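You operate a simulated robot arm through the tools that you are given. There is no shell and no other tool. Be economical: measure what you need, move in short steps, check, and stop when the job is done.

The job below is to be done with a simulated robot arm. You get a single attempt, and the scene is never put back.

Task
Feed once to bring the loop to the roll card's last loop, then draw 3 and feed 2.
Fine: last, turn the length switch to 7.

Only the result counts: the job must be done as asked and must still hold three seconds after the hand-in. Knocking over, shifting, dropping, spilling or breaking anything else fails it.

Robot
A 7-joint arm with a two-finger gripper, hanging from a carriage that runs on a rail from [-2581, 9] to [299, -1] (x, y) and turns from -343 to 345 degrees about z. Base frame: it is fixed where the carriage stands at the start and does not move with it; the origin is on the floor, on the carriage's upright axis, x ahead of it, y to its left, z up. Readings come in mm, degrees, newtons and seconds.
With the tool pointing down near the work surface it reaches from about 100 to 600 mm from the robot's upright axis, wherever it stands. Its first joint turns from -166.0 to 166.0 degrees. Places, roughly: draw button [800, 0, 1000]; feed button [800, 0, 1000]; length switch [900, 100, 1000]. Payload 1.37 kg.
Tool frame: the origin (TCP) lies between the finger pads and is the grasp point; the fingertips stand 16 mm ahead of it; z points along the fingers, y is the line along which they close. Largest opening 92 mm; the body of the gripper starts 74 mm behind the TCP.
Orientation is told as [roll, pitch, yaw] about the base's x, y, z axes, in that order, counted from this pose: with the fingers straight down and closing along the base's y, the tool's x points along the base's -x, its y along +y and its z along -z.

Tools
- The arm moves only by the tool send_rows. Its arguments are lists of equal length, an entry for each row: "angular": the turn, a rotation vector about the tool's x, y, z in degrees, a list of three; "offset": the shift along the tool's x, y, z in mm, a list of three; "hand": the opening, from 0 (shut) to 1 (fully open). In form: {"angular": [[wx, wy, wz], ...], "offset": [[tx, ty, tz], ...], "hand": [hand, ...]}. A call has 1 to 20 rows; each row is the pose to reach, as a shift and turn from the pose commanded when the call began, along the tool's axes at that moment. Rows are played at 5 a second. More than 50 mm and 8.6 degrees between two rows, or a gripper value outside its range, and nothing of the call is played. A pose out of reach is approached as far as the arm can. The call stops where the force on the tool passes 40 N (or 10 N more than at its start, if that is more) or the arm is blocked; 0.2 s more then pass. Each finger halts on what it meets, pressing with about 26 N; the grip force reading is that of the motor and also rises with nothing between the fingers. The clock runs only during rows and for 0.2 s after the last one: add rows that repeat a pose to give the fingers time. It gives the time, the measured TCP pose, the force on the tool (base axes), the opening and the grip force at its end, in the units of the frame above (readings bear some noise), with the torque about the TCP (base axes, N m) and any sound that the robot's microphone picked up.
- Cameras (640 x 400 px; columns grow to the right, rows downward): "scene" is now at [257.7, 9.5, 1535.2]; the picture's right is [0.18, -0.98, 0.00], its down [-0.90, -0.16, -0.41] and it looks along [0.40, 0.07, -0.91] (base axes); focal length 286 px, centre (320, 200). "wrist" rides on the gripper at [71, 19, -111] in the tool frame; the picture's right is [-0.26, 0.97, 0.00], its down [-0.78, -0.21, -0.59] and it looks along [-0.57, -0.15, 0.81] (tool axes); focal length 280 px, centre (320, 200). There is no depth. A picture from a camera that has moved, and an enlarged one, comes with that camera's place and axes in the base frame and with its lens.
- snapshot(camera): a new picture of that camera. The clock stands still meanwhile.
- move_column(by): slides the trunk up (or, below 0, down) by that many mm; the arm and the scene camera ride with it, the base frame stays. It gives what a move gives, with no picture.
- roll_base(legs): drives the robot by 1 to 6 legs, each [ahead, left, turn to the left] in mm, mm and degrees, along the robot's own axes; the way and the turn of a leg run together, so that a leg with both is an arc; at most 1500 mm and 180 degrees a leg. The arm and the cameras ride along, it lands a little off, and it stops where it bumps. It keeps to its track: a leg is cut to what the track allows. It gives what a move gives.
- pan_tilt(pan, tilt): turns the head with the scene camera to pan (to the left, within 155 degrees either way) and tilt (down, from -29 to 69), counted from straight ahead of the robot. It gives what a move gives.
- enlarge(camera, box): a new picture of the part [left, top, right, bottom] of that camera's present view, enlarged. The clock stands still meanwhile.
- hand_in(): hands the job in; it is judged then, once.

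Work in short steps. Places have to be worked out from the pictures, the camera data and where the tool is seen: move nearer, look again, correct. Check each grasp and each placing, and mend what went wrong. You have 120 turns and 98 pictures in all, those below and enlarged ones among them. Open the gripper and draw the arm clear of the work before you hand the job in, unless the task says otherwise; then end with one line.

The tools are called by a JSON object that holds its "name" and its "arguments". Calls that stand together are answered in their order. send_rows: Moves the arm, as the interface text tells. Its arguments: {"type":"object","properties":{"angular":{"type":"array","items":{"type":"array","items":{"type":"number"}}},"offset":{"type":"array","items":{"type":"array","items":{"type":"number"}}},"hand":{"type":"array","items":{"type":"number"}}},"required":["angular","offset","hand"]} The other tools are called the same way: move_column (by) slides the trunk up or down; roll_base (legs) drives the base; pan_tilt (pan, tilt) turns the head that bears the scene camera; snapshot (camera) takes a picture; enlarge (camera, box) takes an enlarged picture of a part of a camera's view; hand_in () hands the job in.

At the start:

```text
time: 0.0
ee_pos: [283.5, 96.8, 999.0]
tool_rot: [-0.1, 0.0, 0.0]
ft_force: [-0.6, -0.3, -0.1]
ft_torque: [0.0, 0.0, 0.0]
grip_width: 91.8
gripper_force: 0.1
trunk travel left (down, up): [-354.0, 306.0]
robot x, y, heading: [3.1, 3.1, 0.0]
head pan, tilt: [10.2, 65.9]
```

scene: 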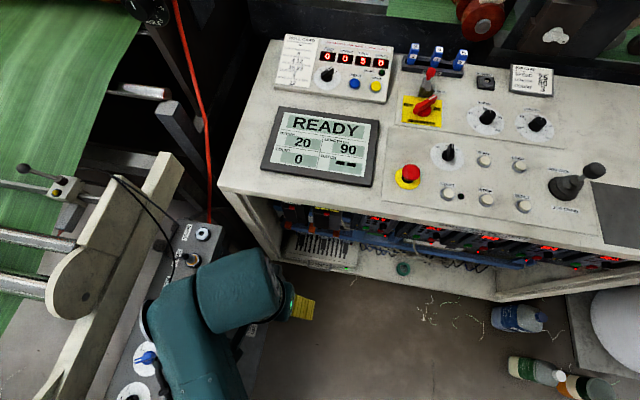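
wrist: 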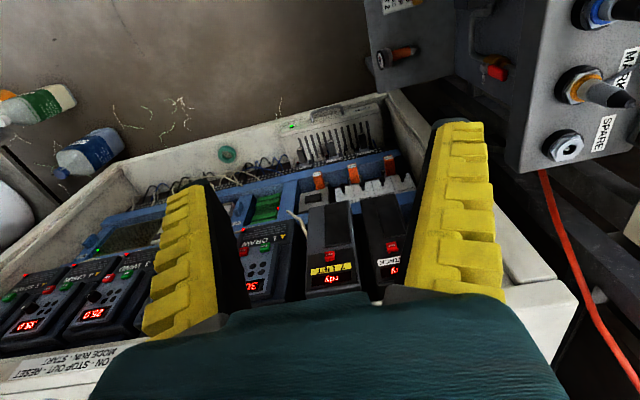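

The scene shows a console with a roll-card box (digits 0050, knob, blue and yellow buttons). I enlarge the box to read it.

{"name": "enlarge", "arguments": {"camera": "scene", "box": [260, 25, 410, 119]}}

{"name": "enlarge", "arguments": {"camera": "scene", "box": [390, 30, 620, 174]}}

{"name": "enlarge", "arguments": {"camera": "scene", "box": [390, 130, 620, 274]}}

```text
4.26 times, centred on (335, 72) of scene
camera zoom: at [257.7, 9.5, 1535.2], right [0.18, -0.98, 0.0], down [-0.9, -0.16, -0.41], along [0.4, 0.07, -0.91], focal length 1216 px, centre (256, 745)
```

zoom: 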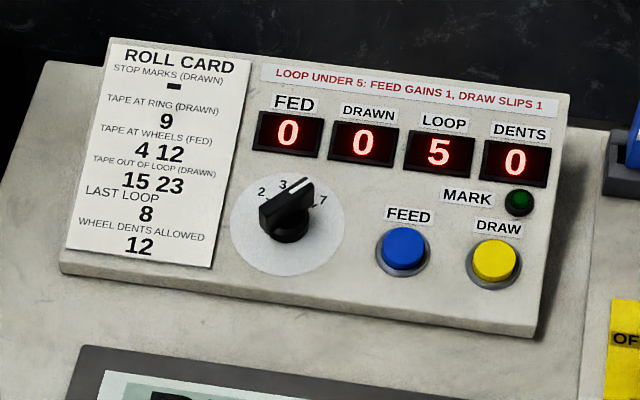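

```text
2.78 times, centred on (505, 102) of scene
camera zoom: at [257.7, 9.5, 1535.2], right [0.18, -0.98, 0.0], down [-0.9, -0.16, -0.41], along [0.4, 0.07, -0.91], focal length 794 px, centre (-194, 472)
```

zoom: 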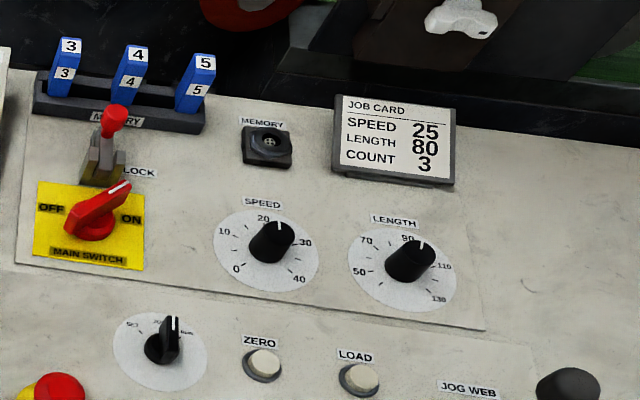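

```text
2.78 times, centred on (505, 202) of scene
camera zoom: at [257.7, 9.5, 1535.2], right [0.18, -0.98, 0.0], down [-0.9, -0.16, -0.41], along [0.4, 0.07, -0.91], focal length 794 px, centre (-194, 194)
```

zoom: 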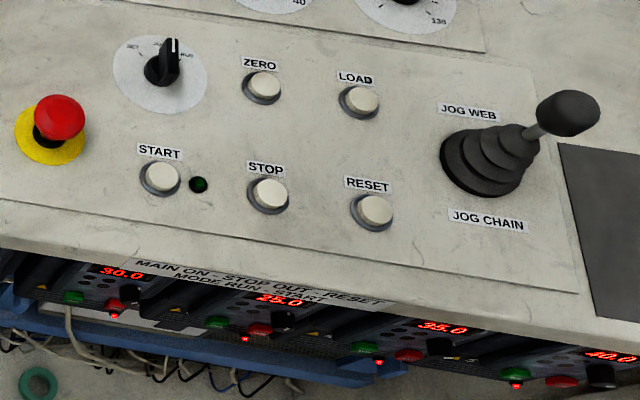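

The box's switch stands at 3, with loop at 5 and last loop 8, so one feed at 3 gives 8. Next I'd draw once at 3, set the switch to 2 and feed once, then set it to 7. First I raise the trunk clear of the console.

{"name": "move_column", "arguments": {"by": 250}}

```text
time: 2.6
ee_pos: [282.9, 96.7, 1249.4]
tool_rot: [0.0, -0.1, 0.0]
ft_force: [0.0, -0.7, 0.0]
ft_torque: [-0.03, 0.0, -0.01]
grip_width: 92.2
gripper_force: 0.0
trunk travel left (down, up): [-604.0, 56.0]
robot x, y, heading: [1.6, 0.3, -0.0]
head pan, tilt: [10.2, 65.9]
```

Raised, with the tool at z about 1249. I take another picture from here to triangulate the height.

{"name": "enlarge", "arguments": {"camera": "scene", "box": [240, 30, 400, 130]}}

```text
4.00 times, centred on (320, 80) of scene
camera zoom: at [257.7, 9.5, 1785.1], right [0.18, -0.98, 0.0], down [-0.9, -0.16, -0.41], along [0.4, 0.07, -0.91], focal length 1143 px, centre (320, 680)
```

zoom: 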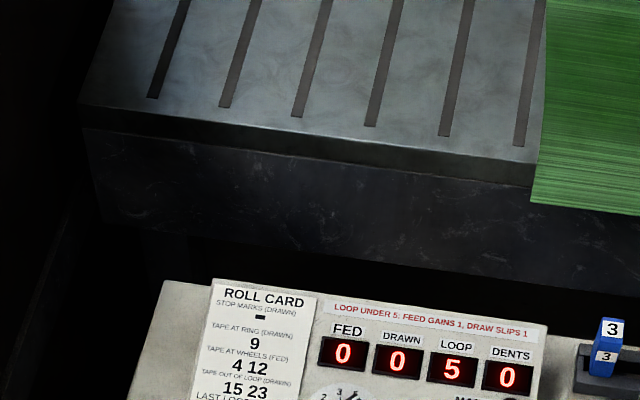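

The loop digit triangulates to about [910, 10, 1000]. That puts feed near [825, 21], draw near [825, -33] and the knob near [830, 91]. I drive ahead on the rail.

{"name": "roll_base", "arguments": {"legs": [[280, 0, 0]]}}

{"name": "snapshot", "arguments": {"camera": "scene"}}

{"name": "snapshot", "arguments": {"camera": "wrist"}}

```text
time: 4.5
ee_pos: [564.3, 94.3, 1249.0]
tool_rot: [0.0, -0.1, -0.2]
ft_force: [0.3, 0.2, 0.1]
ft_torque: [0.01, 0.02, 0.04]
grip_width: 92.0
gripper_force: 0.0
trunk travel left (down, up): [-604.0, 56.0]
robot x, y, heading: [281.4, 1.1, -0.1]
head pan, tilt: [10.2, 65.9]
```

```text
91 pictures are left
camera scene: at [538.6, 7.5, 1785.2], right [0.17, -0.98, 0.0], down [-0.9, -0.16, -0.41], along [0.4, 0.07, -0.91], focal length 286 px, centre (320, 200)
```

scene: 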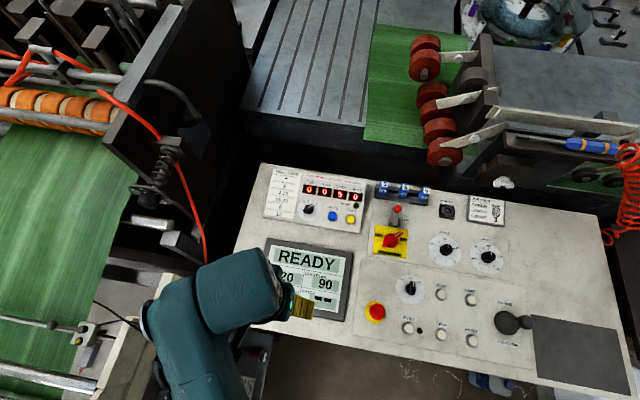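

```text
90 pictures are left
camera wrist: at [493.1, 113.5, 1359.5], right [0.27, 0.96, 0.0], down [0.78, -0.21, 0.59], along [0.57, -0.16, -0.81], focal length 280 px, centre (320, 200)
```

wrist: 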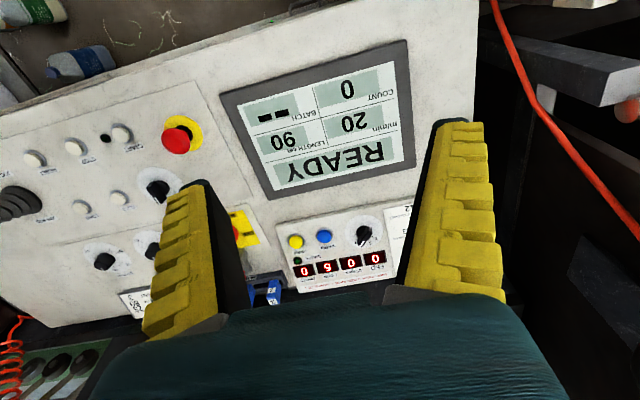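

Both buttons are visible in the wrist view, and it agrees on about x 824, y 21 to 30. I go above the feed button at z about 1110 and shut the fingers.

{"name": "send_rows", "arguments": {"angular": [[0, 0, 0], [0, 0, 0], [0, 0, 0], [0, 0, 0], [0, 0, 0], [0, 0, 0], [0, 0, 0], [0, 0, 0], [0, 0, 0], [0, 0, 0]], "offset": [[-40, -10, 0], [-80, -20, 0], [-120, -30, 0], [-160, -40, 20], [-200, -50, 50], [-230, -60, 80], [-260, -68, 110], [-260, -68, 140], [-260, -68, 140], [-260, -68, 140]], "hand": [0.5, 0, 0, 0, 0, 0, 0, 0, 0, 0]}}

{"name": "snapshot", "arguments": {"camera": "wrist"}}

{"name": "enlarge", "arguments": {"camera": "scene", "box": [240, 150, 400, 250]}}

```text
refused: row 5 steps farther than a row can; nothing moved
```

```text
89 pictures are left
camera wrist: at [493.1, 113.5, 1359.5], right [0.27, 0.96, 0.0], down [0.78, -0.21, 0.59], along [0.57, -0.16, -0.81], focal length 280 px, centre (320, 200)
```

wrist: 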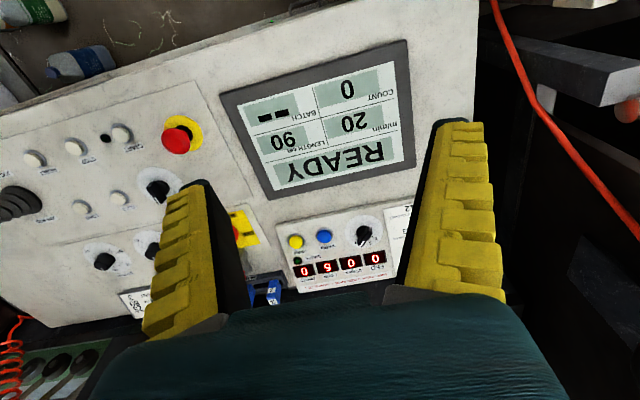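

```text
4.00 times, centred on (320, 200) of scene
camera zoom: at [538.6, 7.5, 1785.2], right [0.17, -0.98, 0.0], down [-0.9, -0.16, -0.41], along [0.4, 0.07, -0.91], focal length 1143 px, centre (320, 200)
```

zoom: 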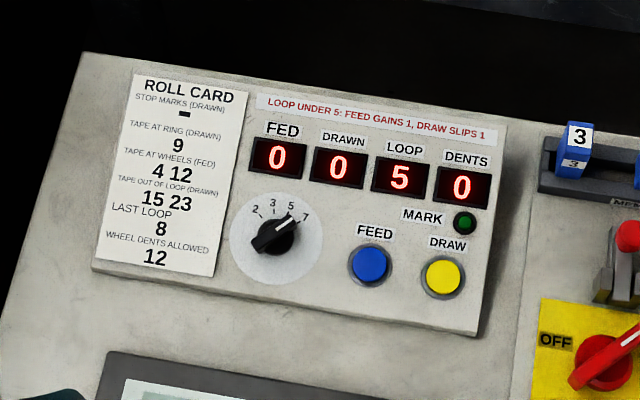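

The move was refused because one step was too long. The dial reads 2, 3, 5, 7 and the pointer isn't clearly at 3, so I enlarge the knob.

{"name": "enlarge", "arguments": {"camera": "scene", "box": [292, 195, 332, 220]}}

{"name": "enlarge", "arguments": {"camera": "wrist", "box": [335, 205, 399, 245]}}

```text
16.00 times, centred on (312, 208) of scene
camera zoom: at [538.6, 7.5, 1785.2], right [0.17, -0.98, 0.0], down [-0.9, -0.16, -0.41], along [0.4, 0.07, -0.91], focal length 4573 px, centre (448, 80)
```

zoom: 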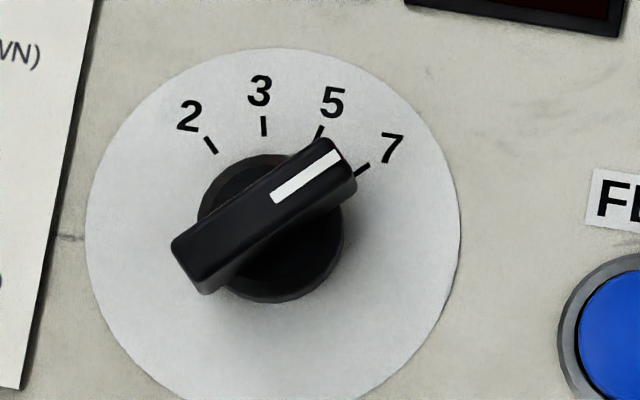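

```text
10.00 times, centred on (367, 225) of wrist
camera zoom: at [493.1, 113.5, 1359.5], right [0.27, 0.96, 0.0], down [0.78, -0.21, 0.59], along [0.57, -0.16, -0.81], focal length 2804 px, centre (-150, -50)
```

zoom: 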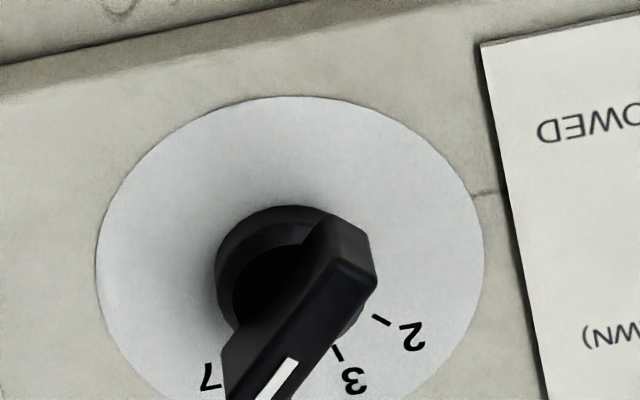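

Parallel to the 7 tick, the pointer is already at 7, so it must go to 3 first. The panel also seems to lean about 12° towards the operator. I move near and above the knob for a closer look.

{"name": "send_rows", "arguments": {"angular": [[0, 0, 0], [0, 0, 0], [0, 0, 0], [0, 0, 0], [0, 0, 0], [0, 0, 0], [0, 0, 0], [0, 0, 0]], "offset": [[-40, 0, 0], [-80, 0, 0], [-120, 0, 20], [-155, 0, 50], [-185, 0, 80], [-200, 0, 110], [-200, 0, 110], [-200, 0, 110]], "hand": [0.8, 0.6, 0.5, 0.5, 0.5, 0.5, 0.5, 0.5]}}

{"name": "snapshot", "arguments": {"camera": "wrist"}}

{"name": "snapshot", "arguments": {"camera": "scene"}}

```text
time: 6.3
ee_pos: [763.4, 91.7, 1138.5]
tool_rot: [0.0, -0.1, -0.1]
ft_force: [0.3, -0.7, 0.6]
ft_torque: [0.05, -0.04, -0.01]
grip_width: 48.9
gripper_force: 2.4
trunk travel left (down, up): [-604.0, 56.0]
robot x, y, heading: [280.6, 0.8, -0.1]
head pan, tilt: [10.2, 65.9]
```

```text
85 pictures are left
camera wrist: at [693.2, 111.0, 1248.7], right [0.27, 0.96, 0.0], down [0.78, -0.21, 0.59], along [0.57, -0.16, -0.81], focal length 280 px, centre (320, 200)
```

wrist: 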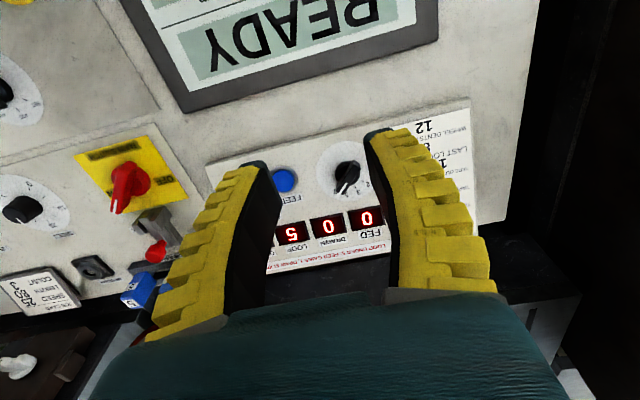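

```text
84 pictures are left
camera scene: at [538.6, 7.5, 1785.2], right [0.17, -0.98, 0.0], down [-0.9, -0.16, -0.41], along [0.4, 0.07, -0.91], focal length 286 px, centre (320, 200)
```

scene: 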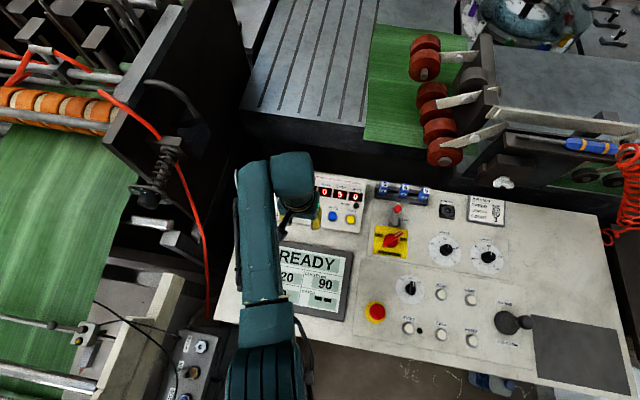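

Triangulating again with exact axes puts the knob's dial centre near [857, 95, 974], feed near [848, 24, 976] and draw near [850, -31, 976], with the panel leaning about 13°. I go about 80 mm above the knob, aligned with the bar at yaw -45 and tilted to the panel.

{"name": "send_rows", "arguments": {"angular": [[-0.83, -2.0, 7.47], [-1.66, -4.01, 14.94], [-2.49, -6.02, 22.41], [-3.32, -8.03, 29.88], [-4.15, -10.03, 37.35], [-4.98, -12.04, 44.82], [-4.98, -12.04, 44.82], [-4.98, -12.04, 44.82]], "offset": [[-13, 0.6, 14], [-25, 1.2, 28], [-38, 1.9, 42], [-51, 2.5, 57], [-63, 3.2, 72], [-76, 3.8, 86.5], [-76, 3.8, 86.5], [-76, 3.8, 86.5]], "hand": [0.5, 0.5, 0.5, 0.5, 0.5, 0.5, 0.5, 0.5]}}

{"name": "snapshot", "arguments": {"camera": "wrist"}}

{"name": "enlarge", "arguments": {"camera": "scene", "box": [240, 150, 400, 250]}}

```text
time: 8.1
ee_pos: [841.2, 96.8, 1051.6]
tool_rot: [9.2, -9.0, -46.0]
ft_force: [0.4, -0.8, 0.2]
ft_torque: [0.01, 0.02, 0.01]
grip_width: 49.0
gripper_force: 2.0
trunk travel left (down, up): [-604.0, 56.0]
robot x, y, heading: [280.5, -1.7, -0.5]
head pan, tilt: [10.2, 65.9]
```

```text
83 pictures are left
camera wrist: at [781.3, 160.9, 1151.8], right [0.85, 0.49, 0.19], down [0.26, -0.7, 0.66], along [0.46, -0.51, -0.72], focal length 280 px, centre (320, 200)
```

wrist: 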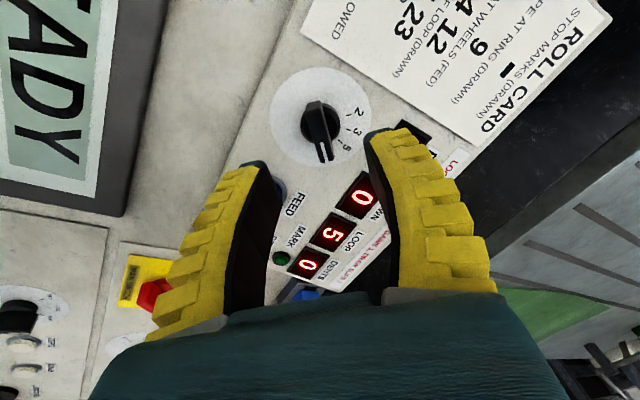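

```text
4.00 times, centred on (320, 200) of scene
camera zoom: at [538.6, 7.5, 1785.2], right [0.17, -0.98, 0.0], down [-0.9, -0.16, -0.41], along [0.4, 0.07, -0.91], focal length 1143 px, centre (320, 200)
```

zoom: 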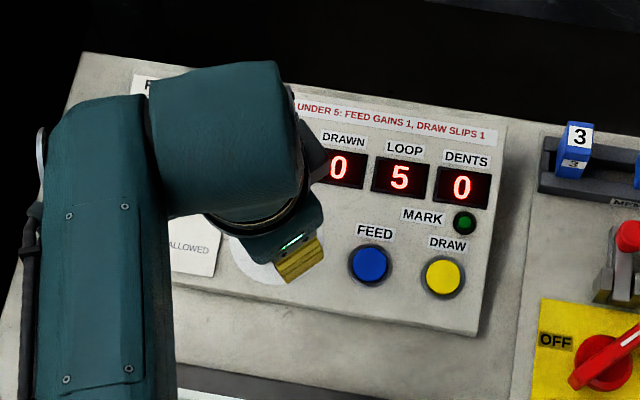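

The tool is in place. I enlarge the knob in the wrist view to check its height and alignment.

{"name": "enlarge", "arguments": {"camera": "wrist", "box": [256, 60, 384, 140]}}

{"name": "enlarge", "arguments": {"camera": "wrist", "box": [256, 60, 416, 160]}}

```text
5.00 times, centred on (320, 100) of wrist
camera zoom: at [781.3, 160.9, 1151.8], right [0.85, 0.49, 0.19], down [0.26, -0.7, 0.66], along [0.46, -0.51, -0.72], focal length 1402 px, centre (320, 700)
```

zoom: 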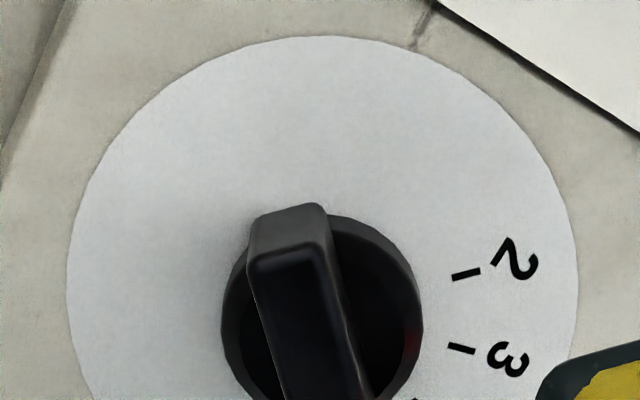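

```text
4.00 times, centred on (336, 110) of wrist
camera zoom: at [781.3, 160.9, 1151.8], right [0.85, 0.49, 0.19], down [0.26, -0.7, 0.66], along [0.46, -0.51, -0.72], focal length 1122 px, centre (256, 560)
```

zoom: 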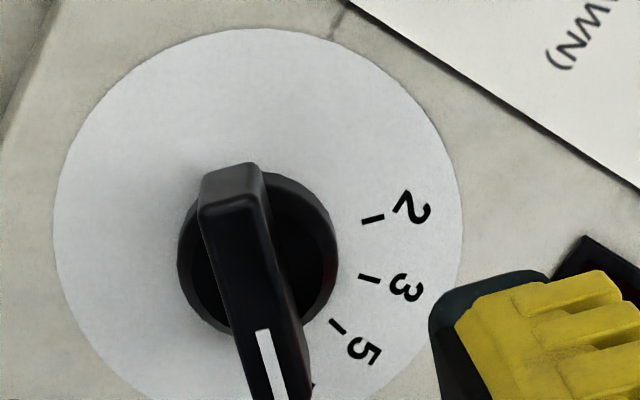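

The bar lies along tool x with about 1 mm offset. I descend 54 mm, which puts the fingertips about 10 mm above the dial, then close.

{"name": "send_rows", "arguments": {"angular": [[0, 0, 0], [0, 0, 0], [0, 0, 0], [0, 0, 0], [0, 0, 0]], "offset": [[1, 1, 20], [1, 1, 38], [1, 1, 48], [1, 1, 54], [1, 1, 54]], "hand": [0.5, 0.5, 0.5, 0.5, 0.5]}}

{"name": "snapshot", "arguments": {"camera": "wrist"}}

```text
time: 9.3
ee_pos: [834.5, 93.4, 1014.5]
tool_rot: [9.2, -9.0, -46.0]
ft_force: [-0.2, -0.2, -0.4]
ft_torque: [-0.02, -0.03, 0.0]
grip_width: 48.9
gripper_force: 2.2
out of reach, approached as far as the arm can: row 2, 3, 4, 5
trunk travel left (down, up): [-604.0, 56.0]
robot x, y, heading: [278.6, 0.3, -0.1]
head pan, tilt: [10.2, 65.9]
```

```text
79 pictures are left
camera wrist: at [774.0, 156.8, 1113.6], right [0.85, 0.49, 0.19], down [0.26, -0.7, 0.66], along [0.46, -0.51, -0.72], focal length 280 px, centre (320, 200)
```

wrist: 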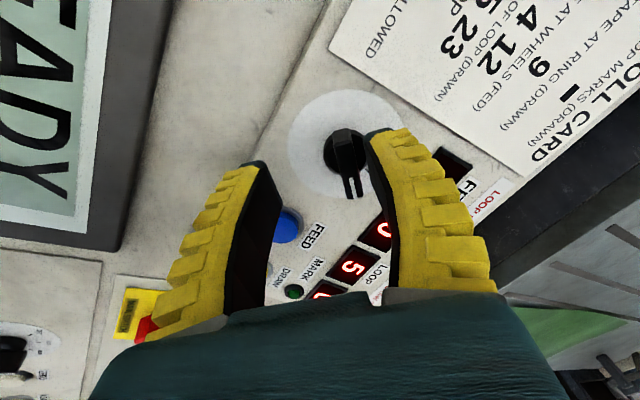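

The arm ran out of reach downward because the trunk is too high. I back off along the tool, lower the trunk, and go a little further ahead on the rail.

{"name": "send_rows", "arguments": {"angular": [[0, 0, 0], [0, 0, 0], [0, 0, 0], [0, 0, 0], [0, 0, 0], [0, 0, 0]], "offset": [[0, 0, -40], [0, 0, -80], [0, 0, -120], [0, 0, -160], [0, 0, -200], [0, 0, -200]], "hand": [0.5, 0.5, 0.5, 0.5, 0.5, 0.5]}}

{"name": "move_column", "arguments": {"by": -150}}

{"name": "roll_base", "arguments": {"legs": [[17, 0, 0]]}}

{"name": "snapshot", "arguments": {"camera": "scene"}}

{"name": "snapshot", "arguments": {"camera": "wrist"}}

```text
time: 10.7
ee_pos: [788.4, 94.0, 1208.8]
tool_rot: [9.1, -9.1, -45.9]
ft_force: [-0.4, -0.1, -0.5]
ft_torque: [0.01, 0.04, -0.01]
grip_width: 49.2
gripper_force: 1.9
trunk travel left (down, up): [-604.0, 56.0]
robot x, y, heading: [280.3, -1.5, -0.1]
head pan, tilt: [10.2, 65.9]
```

```text
time: 12.5
ee_pos: [788.5, 93.8, 1059.1]
tool_rot: [9.2, -9.1, -46.0]
ft_force: [-0.4, -0.3, 0.1]
ft_torque: [0.03, 0.0, -0.01]
grip_width: 49.1
gripper_force: 2.5
trunk travel left (down, up): [-454.0, 206.0]
robot x, y, heading: [276.4, 0.6, -0.1]
head pan, tilt: [10.2, 65.9]
```

```text
time: 13.3
ee_pos: [802.4, 93.5, 1059.5]
tool_rot: [9.1, -8.9, -46.0]
ft_force: [0.2, 0.3, 0.2]
ft_torque: [0.01, 0.0, -0.01]
grip_width: 49.0
gripper_force: 1.3
trunk travel left (down, up): [-454.0, 206.0]
robot x, y, heading: [290.7, -2.5, 0.2]
head pan, tilt: [10.2, 65.9]
```

```text
78 pictures are left
camera scene: at [553.0, 7.4, 1635.2], right [0.17, -0.98, 0.0], down [-0.9, -0.16, -0.41], along [0.4, 0.07, -0.91], focal length 286 px, centre (320, 200)
```

scene: 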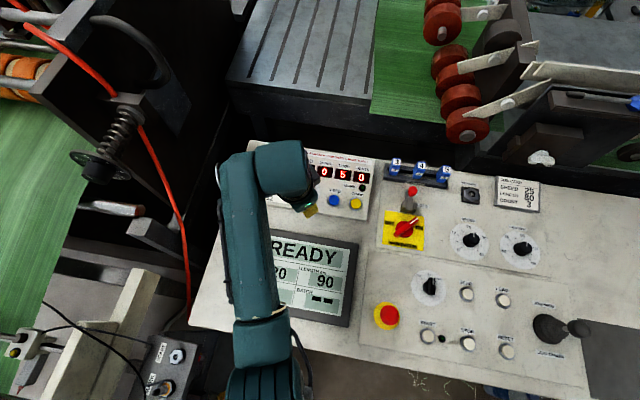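

```text
77 pictures are left
camera wrist: at [743.0, 157.2, 1158.9], right [0.85, 0.49, 0.19], down [0.26, -0.7, 0.66], along [0.46, -0.51, -0.72], focal length 280 px, centre (320, 200)
```

wrist: 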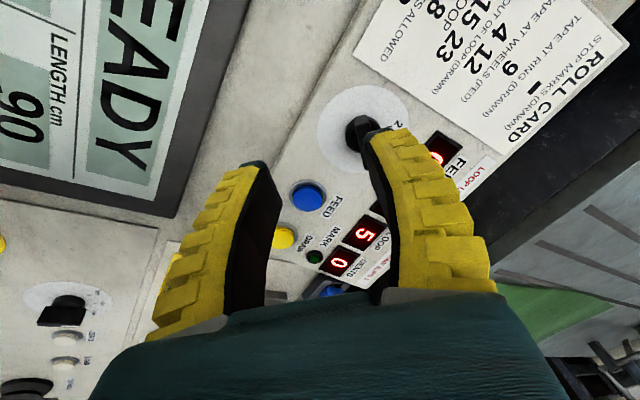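

The needed shift from here to the pose aligned above the knob is about (-22, 29, 16) in tool axes. I move there and check again.

{"name": "send_rows", "arguments": {"angular": [[0, 0, 0], [0, 0, 0], [0, 0, 0]], "offset": [[-11, 15, 0], [-22, 29, 10], [-22, 29, 16]], "hand": [0.5, 0.5, 0.5]}}

{"name": "enlarge", "arguments": {"camera": "wrist", "box": [256, 60, 416, 160]}}

```text
time: 14.1
ee_pos: [840.9, 98.7, 1052.5]
tool_rot: [9.0, -8.9, -46.0]
ft_force: [-0.3, -0.4, -1.3]
ft_torque: [0.02, 0.0, -0.04]
grip_width: 49.2
gripper_force: 2.0
trunk travel left (down, up): [-454.0, 206.0]
robot x, y, heading: [294.6, 0.4, -0.1]
head pan, tilt: [10.2, 65.9]
```

```text
4.00 times, centred on (336, 110) of wrist
camera zoom: at [782.2, 162.4, 1152.0], right [0.85, 0.49, 0.19], down [0.26, -0.7, 0.66], along [0.46, -0.51, -0.72], focal length 1122 px, centre (256, 560)
```

zoom: 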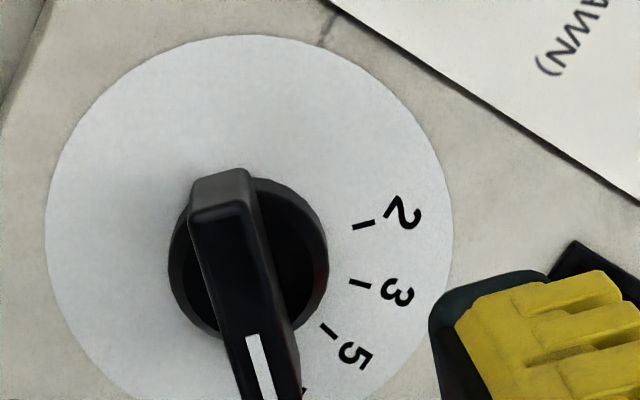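

The bar is within 1 mm of the tool's centre line. I descend 54 mm along the tool.

{"name": "send_rows", "arguments": {"angular": [[0, 0, 0], [0, 0, 0], [0, 0, 0], [0, 0, 0], [0, 0, 0]], "offset": [[0, -0.5, 20], [0, -0.5, 38], [0, -0.5, 48], [0, -0.5, 54], [0, -0.5, 54]], "hand": [0.5, 0.5, 0.5, 0.5, 0.5]}}

{"name": "snapshot", "arguments": {"camera": "wrist"}}

{"name": "enlarge", "arguments": {"camera": "scene", "box": [260, 130, 388, 210]}}

```text
time: 15.3
ee_pos: [852.7, 97.6, 999.3]
tool_rot: [9.1, -9.0, -46.1]
ft_force: [0.1, 0.5, 0.1]
ft_torque: [0.0, -0.01, 0.03]
grip_width: 49.1
gripper_force: 2.3
trunk travel left (down, up): [-454.0, 206.0]
robot x, y, heading: [297.8, -4.5, -0.3]
head pan, tilt: [10.2, 65.9]
```

```text
75 pictures are left
camera wrist: at [793.4, 161.1, 1098.5], right [0.85, 0.49, 0.19], down [0.26, -0.7, 0.66], along [0.46, -0.51, -0.72], focal length 280 px, centre (320, 200)
```

wrist: 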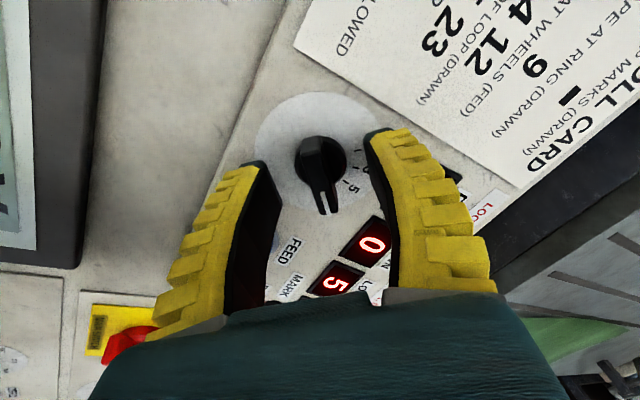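

```text
5.00 times, centred on (324, 170) of scene
camera zoom: at [553.1, 7.4, 1635.2], right [0.17, -0.98, 0.0], down [-0.9, -0.16, -0.41], along [0.4, 0.07, -0.91], focal length 1429 px, centre (300, 350)
```

zoom: 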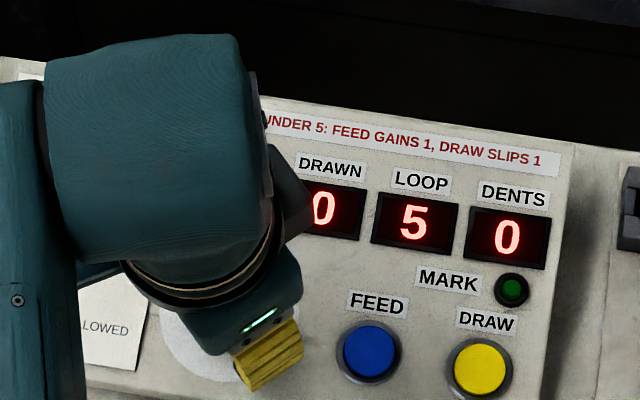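

Before closing I check the bar's height and place between the fingers with an enlarged wrist view.

{"name": "enlarge", "arguments": {"camera": "wrist", "box": [240, 80, 400, 230]}}

```text
2.67 times, centred on (320, 155) of wrist
camera zoom: at [793.4, 161.1, 1098.5], right [0.85, 0.49, 0.19], down [0.26, -0.7, 0.66], along [0.46, -0.51, -0.72], focal length 748 px, centre (320, 320)
```

zoom: 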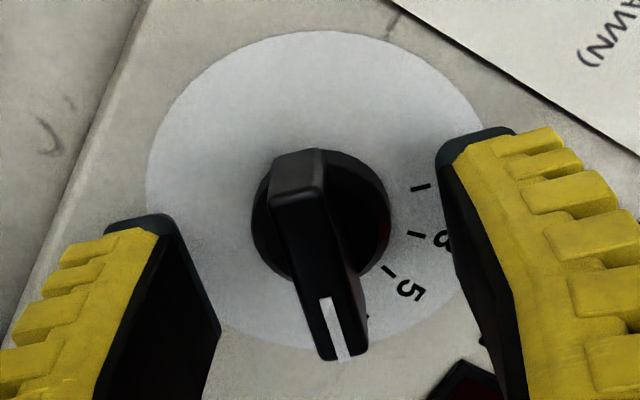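

The bar top lies about level with the TCP, centred within 1 mm, and the tips reach about 14 mm down its sides. I close on it.

{"name": "send_rows", "arguments": {"angular": [[0, 0, 0], [0, 0, 0], [0, 0, 0], [0, 0, 0], [0, 0, 0]], "offset": [[0, 0, 0], [0, 0, 0], [0, 0, 0], [0, 0, 0], [0, 0, 0]], "hand": [0.3, 0.15, 0.05, 0.0, 0.0]}}

{"name": "enlarge", "arguments": {"camera": "wrist", "box": [240, 80, 400, 230]}}

```text
time: 16.5
ee_pos: [854.3, 98.3, 1000.0]
tool_rot: [9.2, -9.1, -46.0]
ft_force: [-6.6, 0.3, 9.6]
ft_torque: [0.06, 0.11, 0.01]
grip_width: 6.3
gripper_force: 28.2
trunk travel left (down, up): [-454.0, 206.0]
robot x, y, heading: [298.2, -4.6, -0.0]
head pan, tilt: [10.2, 65.9]
```

```text
2.67 times, centred on (320, 155) of wrist
camera zoom: at [793.2, 161.4, 1099.5], right [0.85, 0.49, 0.19], down [0.26, -0.7, 0.66], along [0.46, -0.51, -0.72], focal length 748 px, centre (320, 320)
```

zoom: 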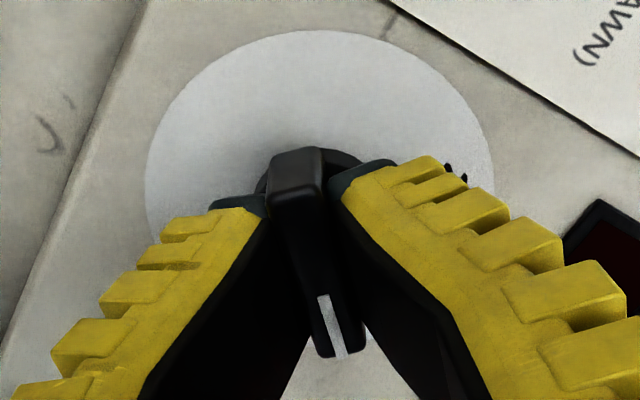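

Gripped, with 6.3 mm between the fingers. I turn the knob 60° counterclockwise towards 3, which is tool z negative, and ease back 1 mm.

{"name": "send_rows", "arguments": {"angular": [[0, 0, -7.5], [0, 0, -15], [0, 0, -22.5], [0, 0, -30], [0, 0, -37.5], [0, 0, -45], [0, 0, -52.5], [0, 0, -60], [0, 0, -60]], "offset": [[0, 0, -1], [0, 0, -1], [0, 0, -1], [0, 0, -1], [0, 0, -1], [0, 0, -1], [0, 0, -1], [0, 0, -1], [0, 0, -1]], "hand": [0, 0, 0, 0, 0, 0, 0, 0, 0]}}

{"name": "enlarge", "arguments": {"camera": "wrist", "box": [240, 80, 400, 230]}}

```text
time: 18.5
ee_pos: [853.5, 98.7, 1001.2]
tool_rot: [-3.4, -12.5, 15.3]
ft_force: [-1.9, 0.3, 8.9]
ft_torque: [0.01, -0.06, 0.0]
grip_width: 6.1
gripper_force: 27.8
trunk travel left (down, up): [-454.0, 206.0]
robot x, y, heading: [295.3, -5.3, -0.2]
head pan, tilt: [10.2, 65.9]
```

```text
2.67 times, centred on (320, 155) of wrist
camera zoom: at [757.2, 98.5, 1091.6], right [0.01, 1.0, 0.0], down [0.66, 0.0, 0.75], along [0.75, 0.0, -0.66], focal length 748 px, centre (320, 320)
```

zoom: 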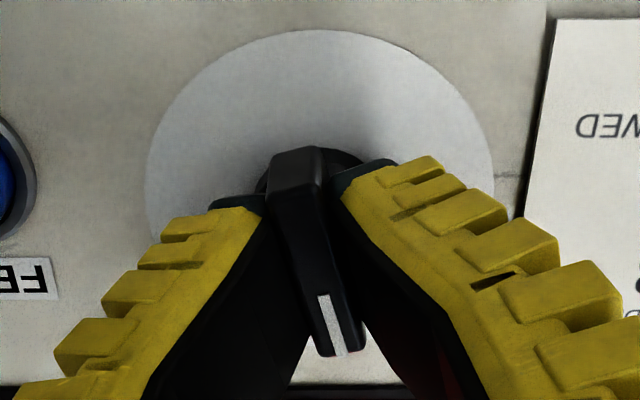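

The knob followed the turn. I open, back off 60 mm and look at the dial.

{"name": "send_rows", "arguments": {"angular": [[0, 0, 0], [0, 0, 0], [0, 0, 0], [0, 0, 0], [0, 0, 0]], "offset": [[0, 0, 0], [0, 0, 0], [0, 0, -25], [0, 0, -60], [0, 0, -60]], "hand": [0.25, 0.5, 0.5, 0.5, 0.5]}}

{"name": "enlarge", "arguments": {"camera": "wrist", "box": [224, 50, 416, 170]}}

```text
time: 19.7
ee_pos: [839.4, 98.2, 1058.3]
tool_rot: [-3.3, -12.3, 15.1]
ft_force: [0.6, 0.2, -0.7]
ft_torque: [-0.03, 0.03, 0.01]
grip_width: 48.9
gripper_force: 2.3
trunk travel left (down, up): [-454.0, 206.0]
robot x, y, heading: [294.7, 0.1, -0.1]
head pan, tilt: [10.2, 65.9]
```

```text
3.33 times, centred on (320, 110) of wrist
camera zoom: at [743.6, 98.2, 1150.6], right [0.01, 1.0, 0.0], down [0.66, -0.01, 0.75], along [0.75, 0.0, -0.66], focal length 935 px, centre (320, 500)
```

zoom: 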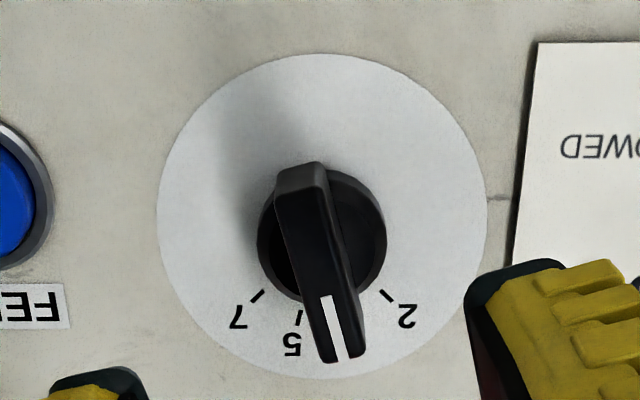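

The pointer covers the 3 tick between 5 and 2, so the switch is at 3. I shift over the feed button with the fingers shut, about 30 mm above it.

{"name": "send_rows", "arguments": {"angular": [[0, 0, 0], [0, 0, 0], [0, 0, 0], [0, 0, 0], [0, 0, 0]], "offset": [[14, -35, 0], [28.5, -69, 0], [28.5, -69, 20], [28.5, -69, 35.8], [28.5, -69, 35.8]], "hand": [0.2, 0.0, 0, 0, 0]}}

{"name": "snapshot", "arguments": {"camera": "wrist"}}

{"name": "enlarge", "arguments": {"camera": "scene", "box": [260, 130, 388, 210]}}

```text
time: 20.9
ee_pos: [837.4, 23.2, 1021.3]
tool_rot: [-3.4, -12.4, 15.1]
ft_force: [-0.2, -0.9, -0.4]
ft_torque: [0.01, 0.0, 0.03]
grip_width: 0.1
gripper_force: 25.8
trunk travel left (down, up): [-454.0, 206.0]
robot x, y, heading: [295.7, 0.8, 0.0]
head pan, tilt: [10.2, 65.9]
```

```text
69 pictures are left
camera wrist: at [742.0, 23.6, 1112.0], right [0.01, 1.0, 0.0], down [0.66, -0.01, 0.75], along [0.75, 0.0, -0.66], focal length 280 px, centre (320, 200)
```

wrist: 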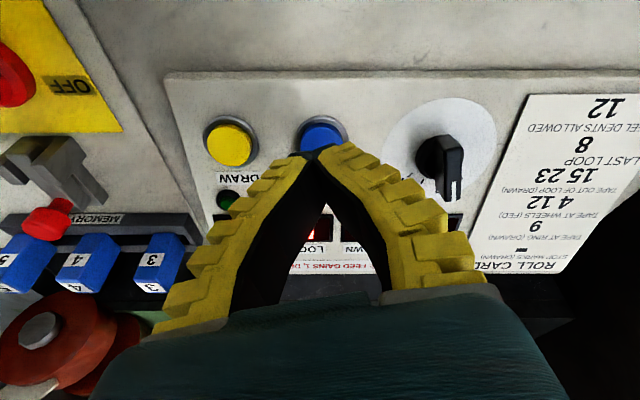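

```text
5.00 times, centred on (324, 170) of scene
camera zoom: at [553.1, 7.4, 1635.2], right [0.17, -0.98, 0.0], down [-0.9, -0.16, -0.41], along [0.4, 0.07, -0.91], focal length 1429 px, centre (300, 350)
```

zoom: 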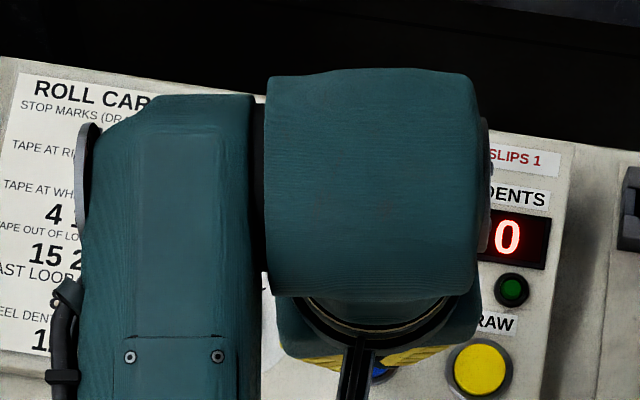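

The fingertips are nearly over the blue button. I descend along the tool to about the expected contact and read the force.

{"name": "send_rows", "arguments": {"angular": [[0, 0, 0], [0, 0, 0], [0, 0, 0], [0, 0, 0]], "offset": [[3, 1, 12], [3, 1, 20], [3, 1, 25], [3, 1, 28]], "hand": [0, 0, 0, 0]}}

{"name": "snapshot", "arguments": {"camera": "wrist"}}

```text
time: 21.9
ee_pos: [842.1, 24.3, 993.3]
tool_rot: [-3.3, -12.4, 15.1]
ft_force: [0.2, 0.2, 0.9]
ft_torque: [0.02, 0.04, -0.04]
grip_width: 0.1
gripper_force: 25.9
trunk travel left (down, up): [-454.0, 206.0]
robot x, y, heading: [295.2, -0.5, -0.0]
head pan, tilt: [10.2, 65.9]
```

```text
67 pictures are left
camera wrist: at [745.4, 24.5, 1084.6], right [0.01, 1.0, 0.0], down [0.66, -0.01, 0.75], along [0.75, 0.0, -0.66], focal length 280 px, centre (320, 200)
```

wrist: 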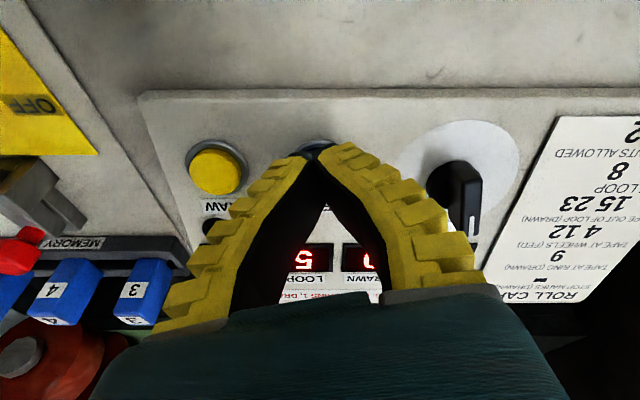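

The tips cover the button with no contact force yet, and LOOP still reads 5. I go down in small steps.

{"name": "send_rows", "arguments": {"angular": [[0, 0, 0], [0, 0, 0], [0, 0, 0], [0, 0, 0]], "offset": [[0, 0, 1.5], [0, 0, 3], [0, 0, 4.5], [0, 0, 6]], "hand": [0, 0, 0, 0]}}

{"name": "enlarge", "arguments": {"camera": "wrist", "box": [200, 120, 440, 300]}}

```text
time: 22.9
ee_pos: [842.5, 23.5, 988.5]
tool_rot: [-3.4, -12.5, 15.2]
ft_force: [-0.9, -0.8, 3.1]
ft_torque: [-0.01, -0.02, 0.02]
grip_width: 5.9
gripper_force: 27.8
trunk travel left (down, up): [-454.0, 206.0]
robot x, y, heading: [294.5, -2.2, 0.0]
head pan, tilt: [10.2, 65.9]
heard: click
```

```text
2.22 times, centred on (320, 210) of wrist
camera zoom: at [746.7, 24.4, 1079.1], right [0.01, 1.0, 0.0], down [0.66, -0.01, 0.75], along [0.75, -0.01, -0.66], focal length 623 px, centre (320, 178)
```

zoom: 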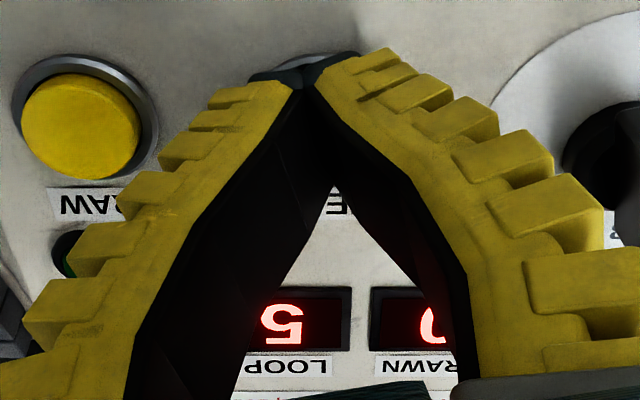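

A click was heard. I back off straight away and check the display.

{"name": "send_rows", "arguments": {"angular": [[0, 0, 0], [0, 0, 0], [0, 0, 0], [0, 0, 0]], "offset": [[0, 0, -10], [0, 0, -25], [0, 0, -25], [0, 0, -25]], "hand": [0, 0, 0, 0]}}

{"name": "snapshot", "arguments": {"camera": "wrist"}}

```text
time: 23.9
ee_pos: [836.3, 24.8, 1012.8]
tool_rot: [-3.3, -12.3, 15.1]
ft_force: [0.3, -0.5, -0.3]
ft_torque: [0.01, -0.03, -0.02]
grip_width: 0.0
gripper_force: 27.7
trunk travel left (down, up): [-454.0, 206.0]
robot x, y, heading: [297.0, 0.1, -0.2]
head pan, tilt: [10.2, 65.9]
```

```text
65 pictures are left
camera wrist: at [741.3, 24.9, 1103.2], right [0.01, 1.0, 0.0], down [0.66, -0.01, 0.75], along [0.75, 0.0, -0.66], focal length 280 px, centre (320, 200)
```

wrist: 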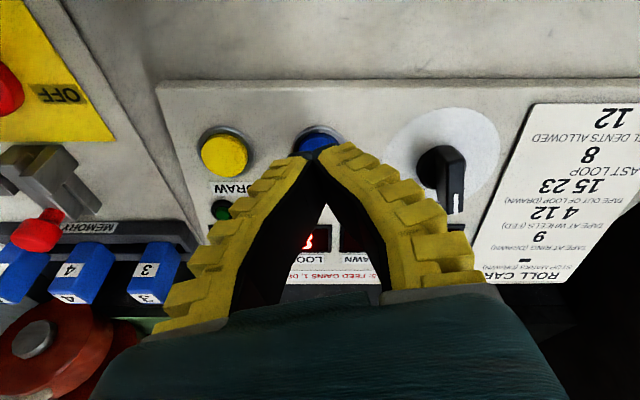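

LOOP appears to read 8. I enlarge the displays while shifting over the draw button, still about 25 mm above the panel.

{"name": "send_rows", "arguments": {"angular": [[0, 0, 0], [0, 0, 0], [0, 0, 0], [0, 0, 0]], "offset": [[6, -27, -5], [12.2, -53.1, -5], [12.2, -53.1, 0], [12.2, -53.1, 0]], "hand": [0, 0, 0, 0]}}

{"name": "snapshot", "arguments": {"camera": "wrist"}}

{"name": "enlarge", "arguments": {"camera": "wrist", "box": [280, 110, 520, 280]}}

```text
time: 24.9
ee_pos: [837.3, -29.5, 1011.5]
tool_rot: [-3.3, -12.3, 15.1]
ft_force: [0.2, 0.2, -0.1]
ft_torque: [0.01, 0.03, -0.02]
grip_width: 0.1
gripper_force: 27.3
trunk travel left (down, up): [-454.0, 206.0]
robot x, y, heading: [296.8, 1.3, -0.1]
head pan, tilt: [10.2, 65.9]
```

```text
64 pictures are left
camera wrist: at [741.2, -30.5, 1103.5], right [0.01, 1.0, 0.0], down [0.66, -0.01, 0.75], along [0.75, 0.0, -0.66], focal length 280 px, centre (320, 200)
```

wrist: 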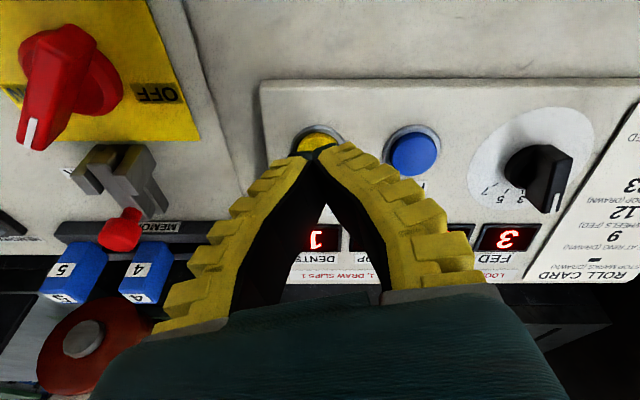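

```text
2.35 times, centred on (400, 195) of wrist
camera zoom: at [741.2, -30.5, 1103.5], right [0.01, 1.0, 0.0], down [0.66, -0.01, 0.75], along [0.75, 0.0, -0.66], focal length 660 px, centre (132, 212)
```

zoom: 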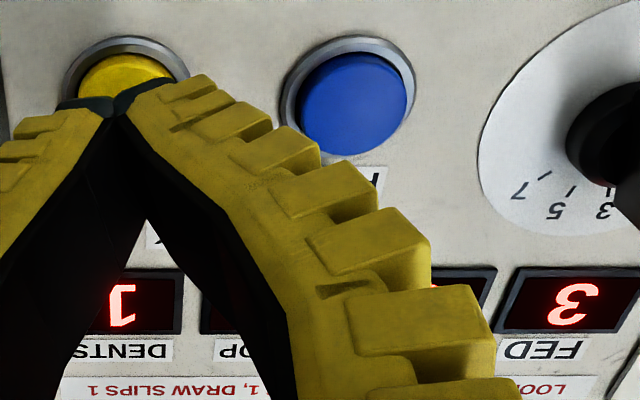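

FED reads 3 and DENTS 1, so feed at 3 registered once. Now I press draw with the same descent.

{"name": "send_rows", "arguments": {"angular": [[0, 0, 0], [0, 0, 0], [0, 0, 0], [0, 0, 0], [0, 0, 0]], "offset": [[0, 0, 12], [0, 0, 19], [0, 0, 21.5], [0, 0, 23.5], [0, 0, 25]], "hand": [0, 0, 0, 0, 0]}}

```text
time: 26.1
ee_pos: [845.4, -28.7, 988.4]
tool_rot: [-3.4, -12.4, 15.1]
ft_force: [-0.5, -0.1, 2.1]
ft_torque: [-0.01, 0.01, -0.01]
grip_width: 6.1
gripper_force: 27.8
trunk travel left (down, up): [-454.0, 206.0]
robot x, y, heading: [294.3, 1.1, -0.4]
head pan, tilt: [10.2, 65.9]
heard: click
```

Another click. I retreat and travel back above the knob with the fingers half open.

{"name": "send_rows", "arguments": {"angular": [[0, 0, 0], [0, 0, 0], [0, 0, 0], [0, 0, 0], [0, 0, 0], [0, 0, 0], [0, 0, 0]], "offset": [[0, 0, -15], [0, 0, -40], [-7, 20, -70], [-22, 60, -70], [-37, 100, -70], [-45, 120.2, -70], [-45, 120.2, -70]], "hand": [0, 0, 0.2, 0.4, 0.5, 0.5, 0.5]}}

{"name": "snapshot", "arguments": {"camera": "wrist"}}

{"name": "enlarge", "arguments": {"camera": "scene", "box": [260, 130, 388, 210]}}

{"name": "enlarge", "arguments": {"camera": "wrist", "box": [224, 50, 416, 170]}}

```text
time: 27.7
ee_pos: [841.3, 98.4, 1058.8]
tool_rot: [-3.3, -12.3, 15.0]
ft_force: [0.5, 0.1, 0.0]
ft_torque: [-0.02, -0.02, 0.01]
grip_width: 49.3
gripper_force: 2.1
trunk travel left (down, up): [-454.0, 206.0]
robot x, y, heading: [292.5, -2.4, 0.0]
head pan, tilt: [10.2, 65.9]
```

```text
62 pictures are left
camera wrist: at [744.7, 99.2, 1149.6], right [0.01, 1.0, 0.0], down [0.66, -0.01, 0.75], along [0.75, 0.0, -0.66], focal length 280 px, centre (320, 200)
```

wrist: 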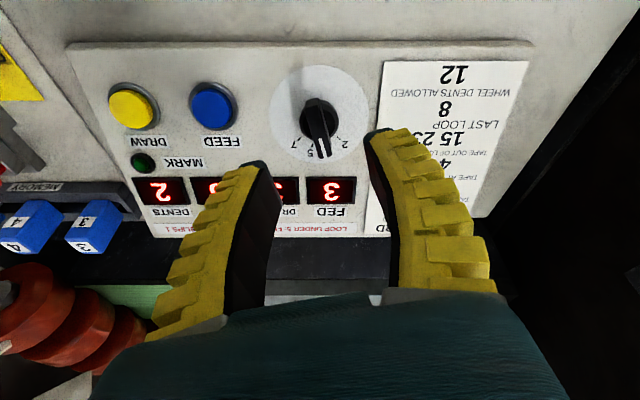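

```text
5.00 times, centred on (324, 170) of scene
camera zoom: at [553.1, 7.5, 1635.2], right [0.17, -0.98, 0.0], down [-0.9, -0.16, -0.41], along [0.4, 0.07, -0.91], focal length 1429 px, centre (300, 350)
```

zoom: 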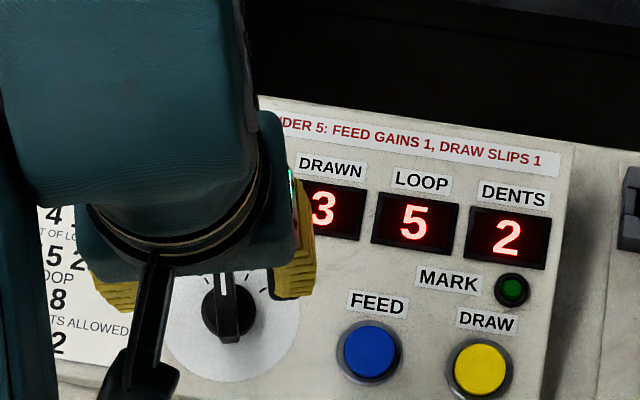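

```text
3.33 times, centred on (320, 110) of wrist
camera zoom: at [744.7, 99.2, 1149.6], right [0.01, 1.0, 0.0], down [0.66, -0.01, 0.75], along [0.75, 0.0, -0.66], focal length 935 px, centre (320, 500)
```

zoom: 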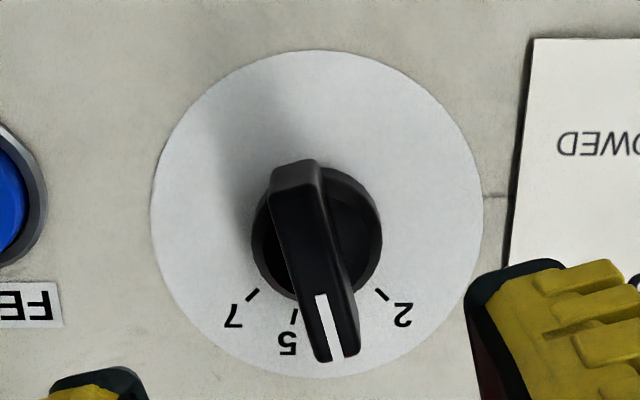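

DRAWN 3, LOOP 5, DENTS 2: the draw of 3 is right. Next I grip the knob and turn it 30° further counterclockwise to 2.

{"name": "send_rows", "arguments": {"angular": [[0, 0, 0], [0, 0, 0], [0, 0, 0], [0, 0, 0], [0, 0, 0], [0, 0, 0], [0, 0, 0], [0, 0, -7.5], [0, 0, -15], [0, 0, -22.5], [0, 0, -30], [0, 0, -30]], "offset": [[0, -1, 25], [0, -1, 45], [0, -1, 59], [0, -1, 59], [0, -1, 59], [0, -1, 59], [0, -1, 59], [0, -1, 59], [0, -1, 59], [0, -1, 59], [0, -1, 59], [0, -1, 59]], "hand": [0.5, 0.5, 0.5, 0.3, 0.1, 0, 0, 0, 0, 0, 0, 0]}}

{"name": "snapshot", "arguments": {"camera": "wrist"}}

```text
time: 30.3
ee_pos: [853.4, 97.8, 1001.3]
tool_rot: [-9.0, -9.0, 45.6]
ft_force: [-11.8, 6.6, 9.9]
ft_torque: [-0.03, 0.19, 0.01]
grip_width: 6.3
gripper_force: 27.9
trunk travel left (down, up): [-454.0, 206.0]
robot x, y, heading: [296.0, 0.3, -0.4]
head pan, tilt: [10.2, 65.9]
```

```text
59 pictures are left
camera wrist: at [766.6, 61.7, 1094.8], right [-0.48, 0.87, -0.11], down [0.56, 0.4, 0.73], along [0.68, 0.29, -0.68], focal length 280 px, centre (320, 200)
```

wrist: 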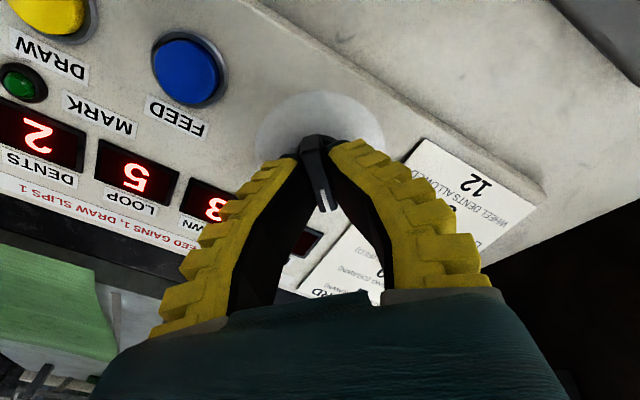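

Turned. I release, retreat 60 mm, turn the tool back 30° and check the dial.

{"name": "send_rows", "arguments": {"angular": [[0, 0, 0], [0, 0, 0], [0, 0, 0], [0, 0, 0], [0, 0, 7.5], [0, 0, 15], [0, 0, 22.5], [0, 0, 30], [0, 0, 30]], "offset": [[0, 0, 0], [0, 0, 0], [0, 0, -25], [0, 0, -59], [0, 0, -59], [0, 0, -59], [0, 0, -59], [0, 0, -59], [0, 0, -59]], "hand": [0.25, 0.5, 0.5, 0.5, 0.5, 0.5, 0.5, 0.5, 0.5]}}

{"name": "enlarge", "arguments": {"camera": "wrist", "box": [224, 50, 416, 170]}}

```text
time: 32.3
ee_pos: [840.9, 97.8, 1059.5]
tool_rot: [-3.3, -12.4, 15.0]
ft_force: [0.6, 0.8, 0.5]
ft_torque: [-0.01, 0.01, 0.0]
grip_width: 49.2
gripper_force: 2.6
trunk travel left (down, up): [-454.0, 206.0]
robot x, y, heading: [293.8, -3.8, -0.2]
head pan, tilt: [10.2, 65.9]
```

```text
3.33 times, centred on (320, 110) of wrist
camera zoom: at [745.6, 97.1, 1150.1], right [0.01, 1.0, 0.0], down [0.66, -0.01, 0.75], along [0.75, -0.01, -0.66], focal length 935 px, centre (320, 500)
```

zoom: 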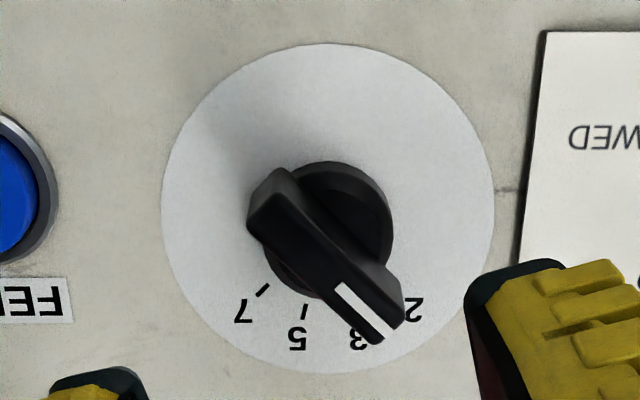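

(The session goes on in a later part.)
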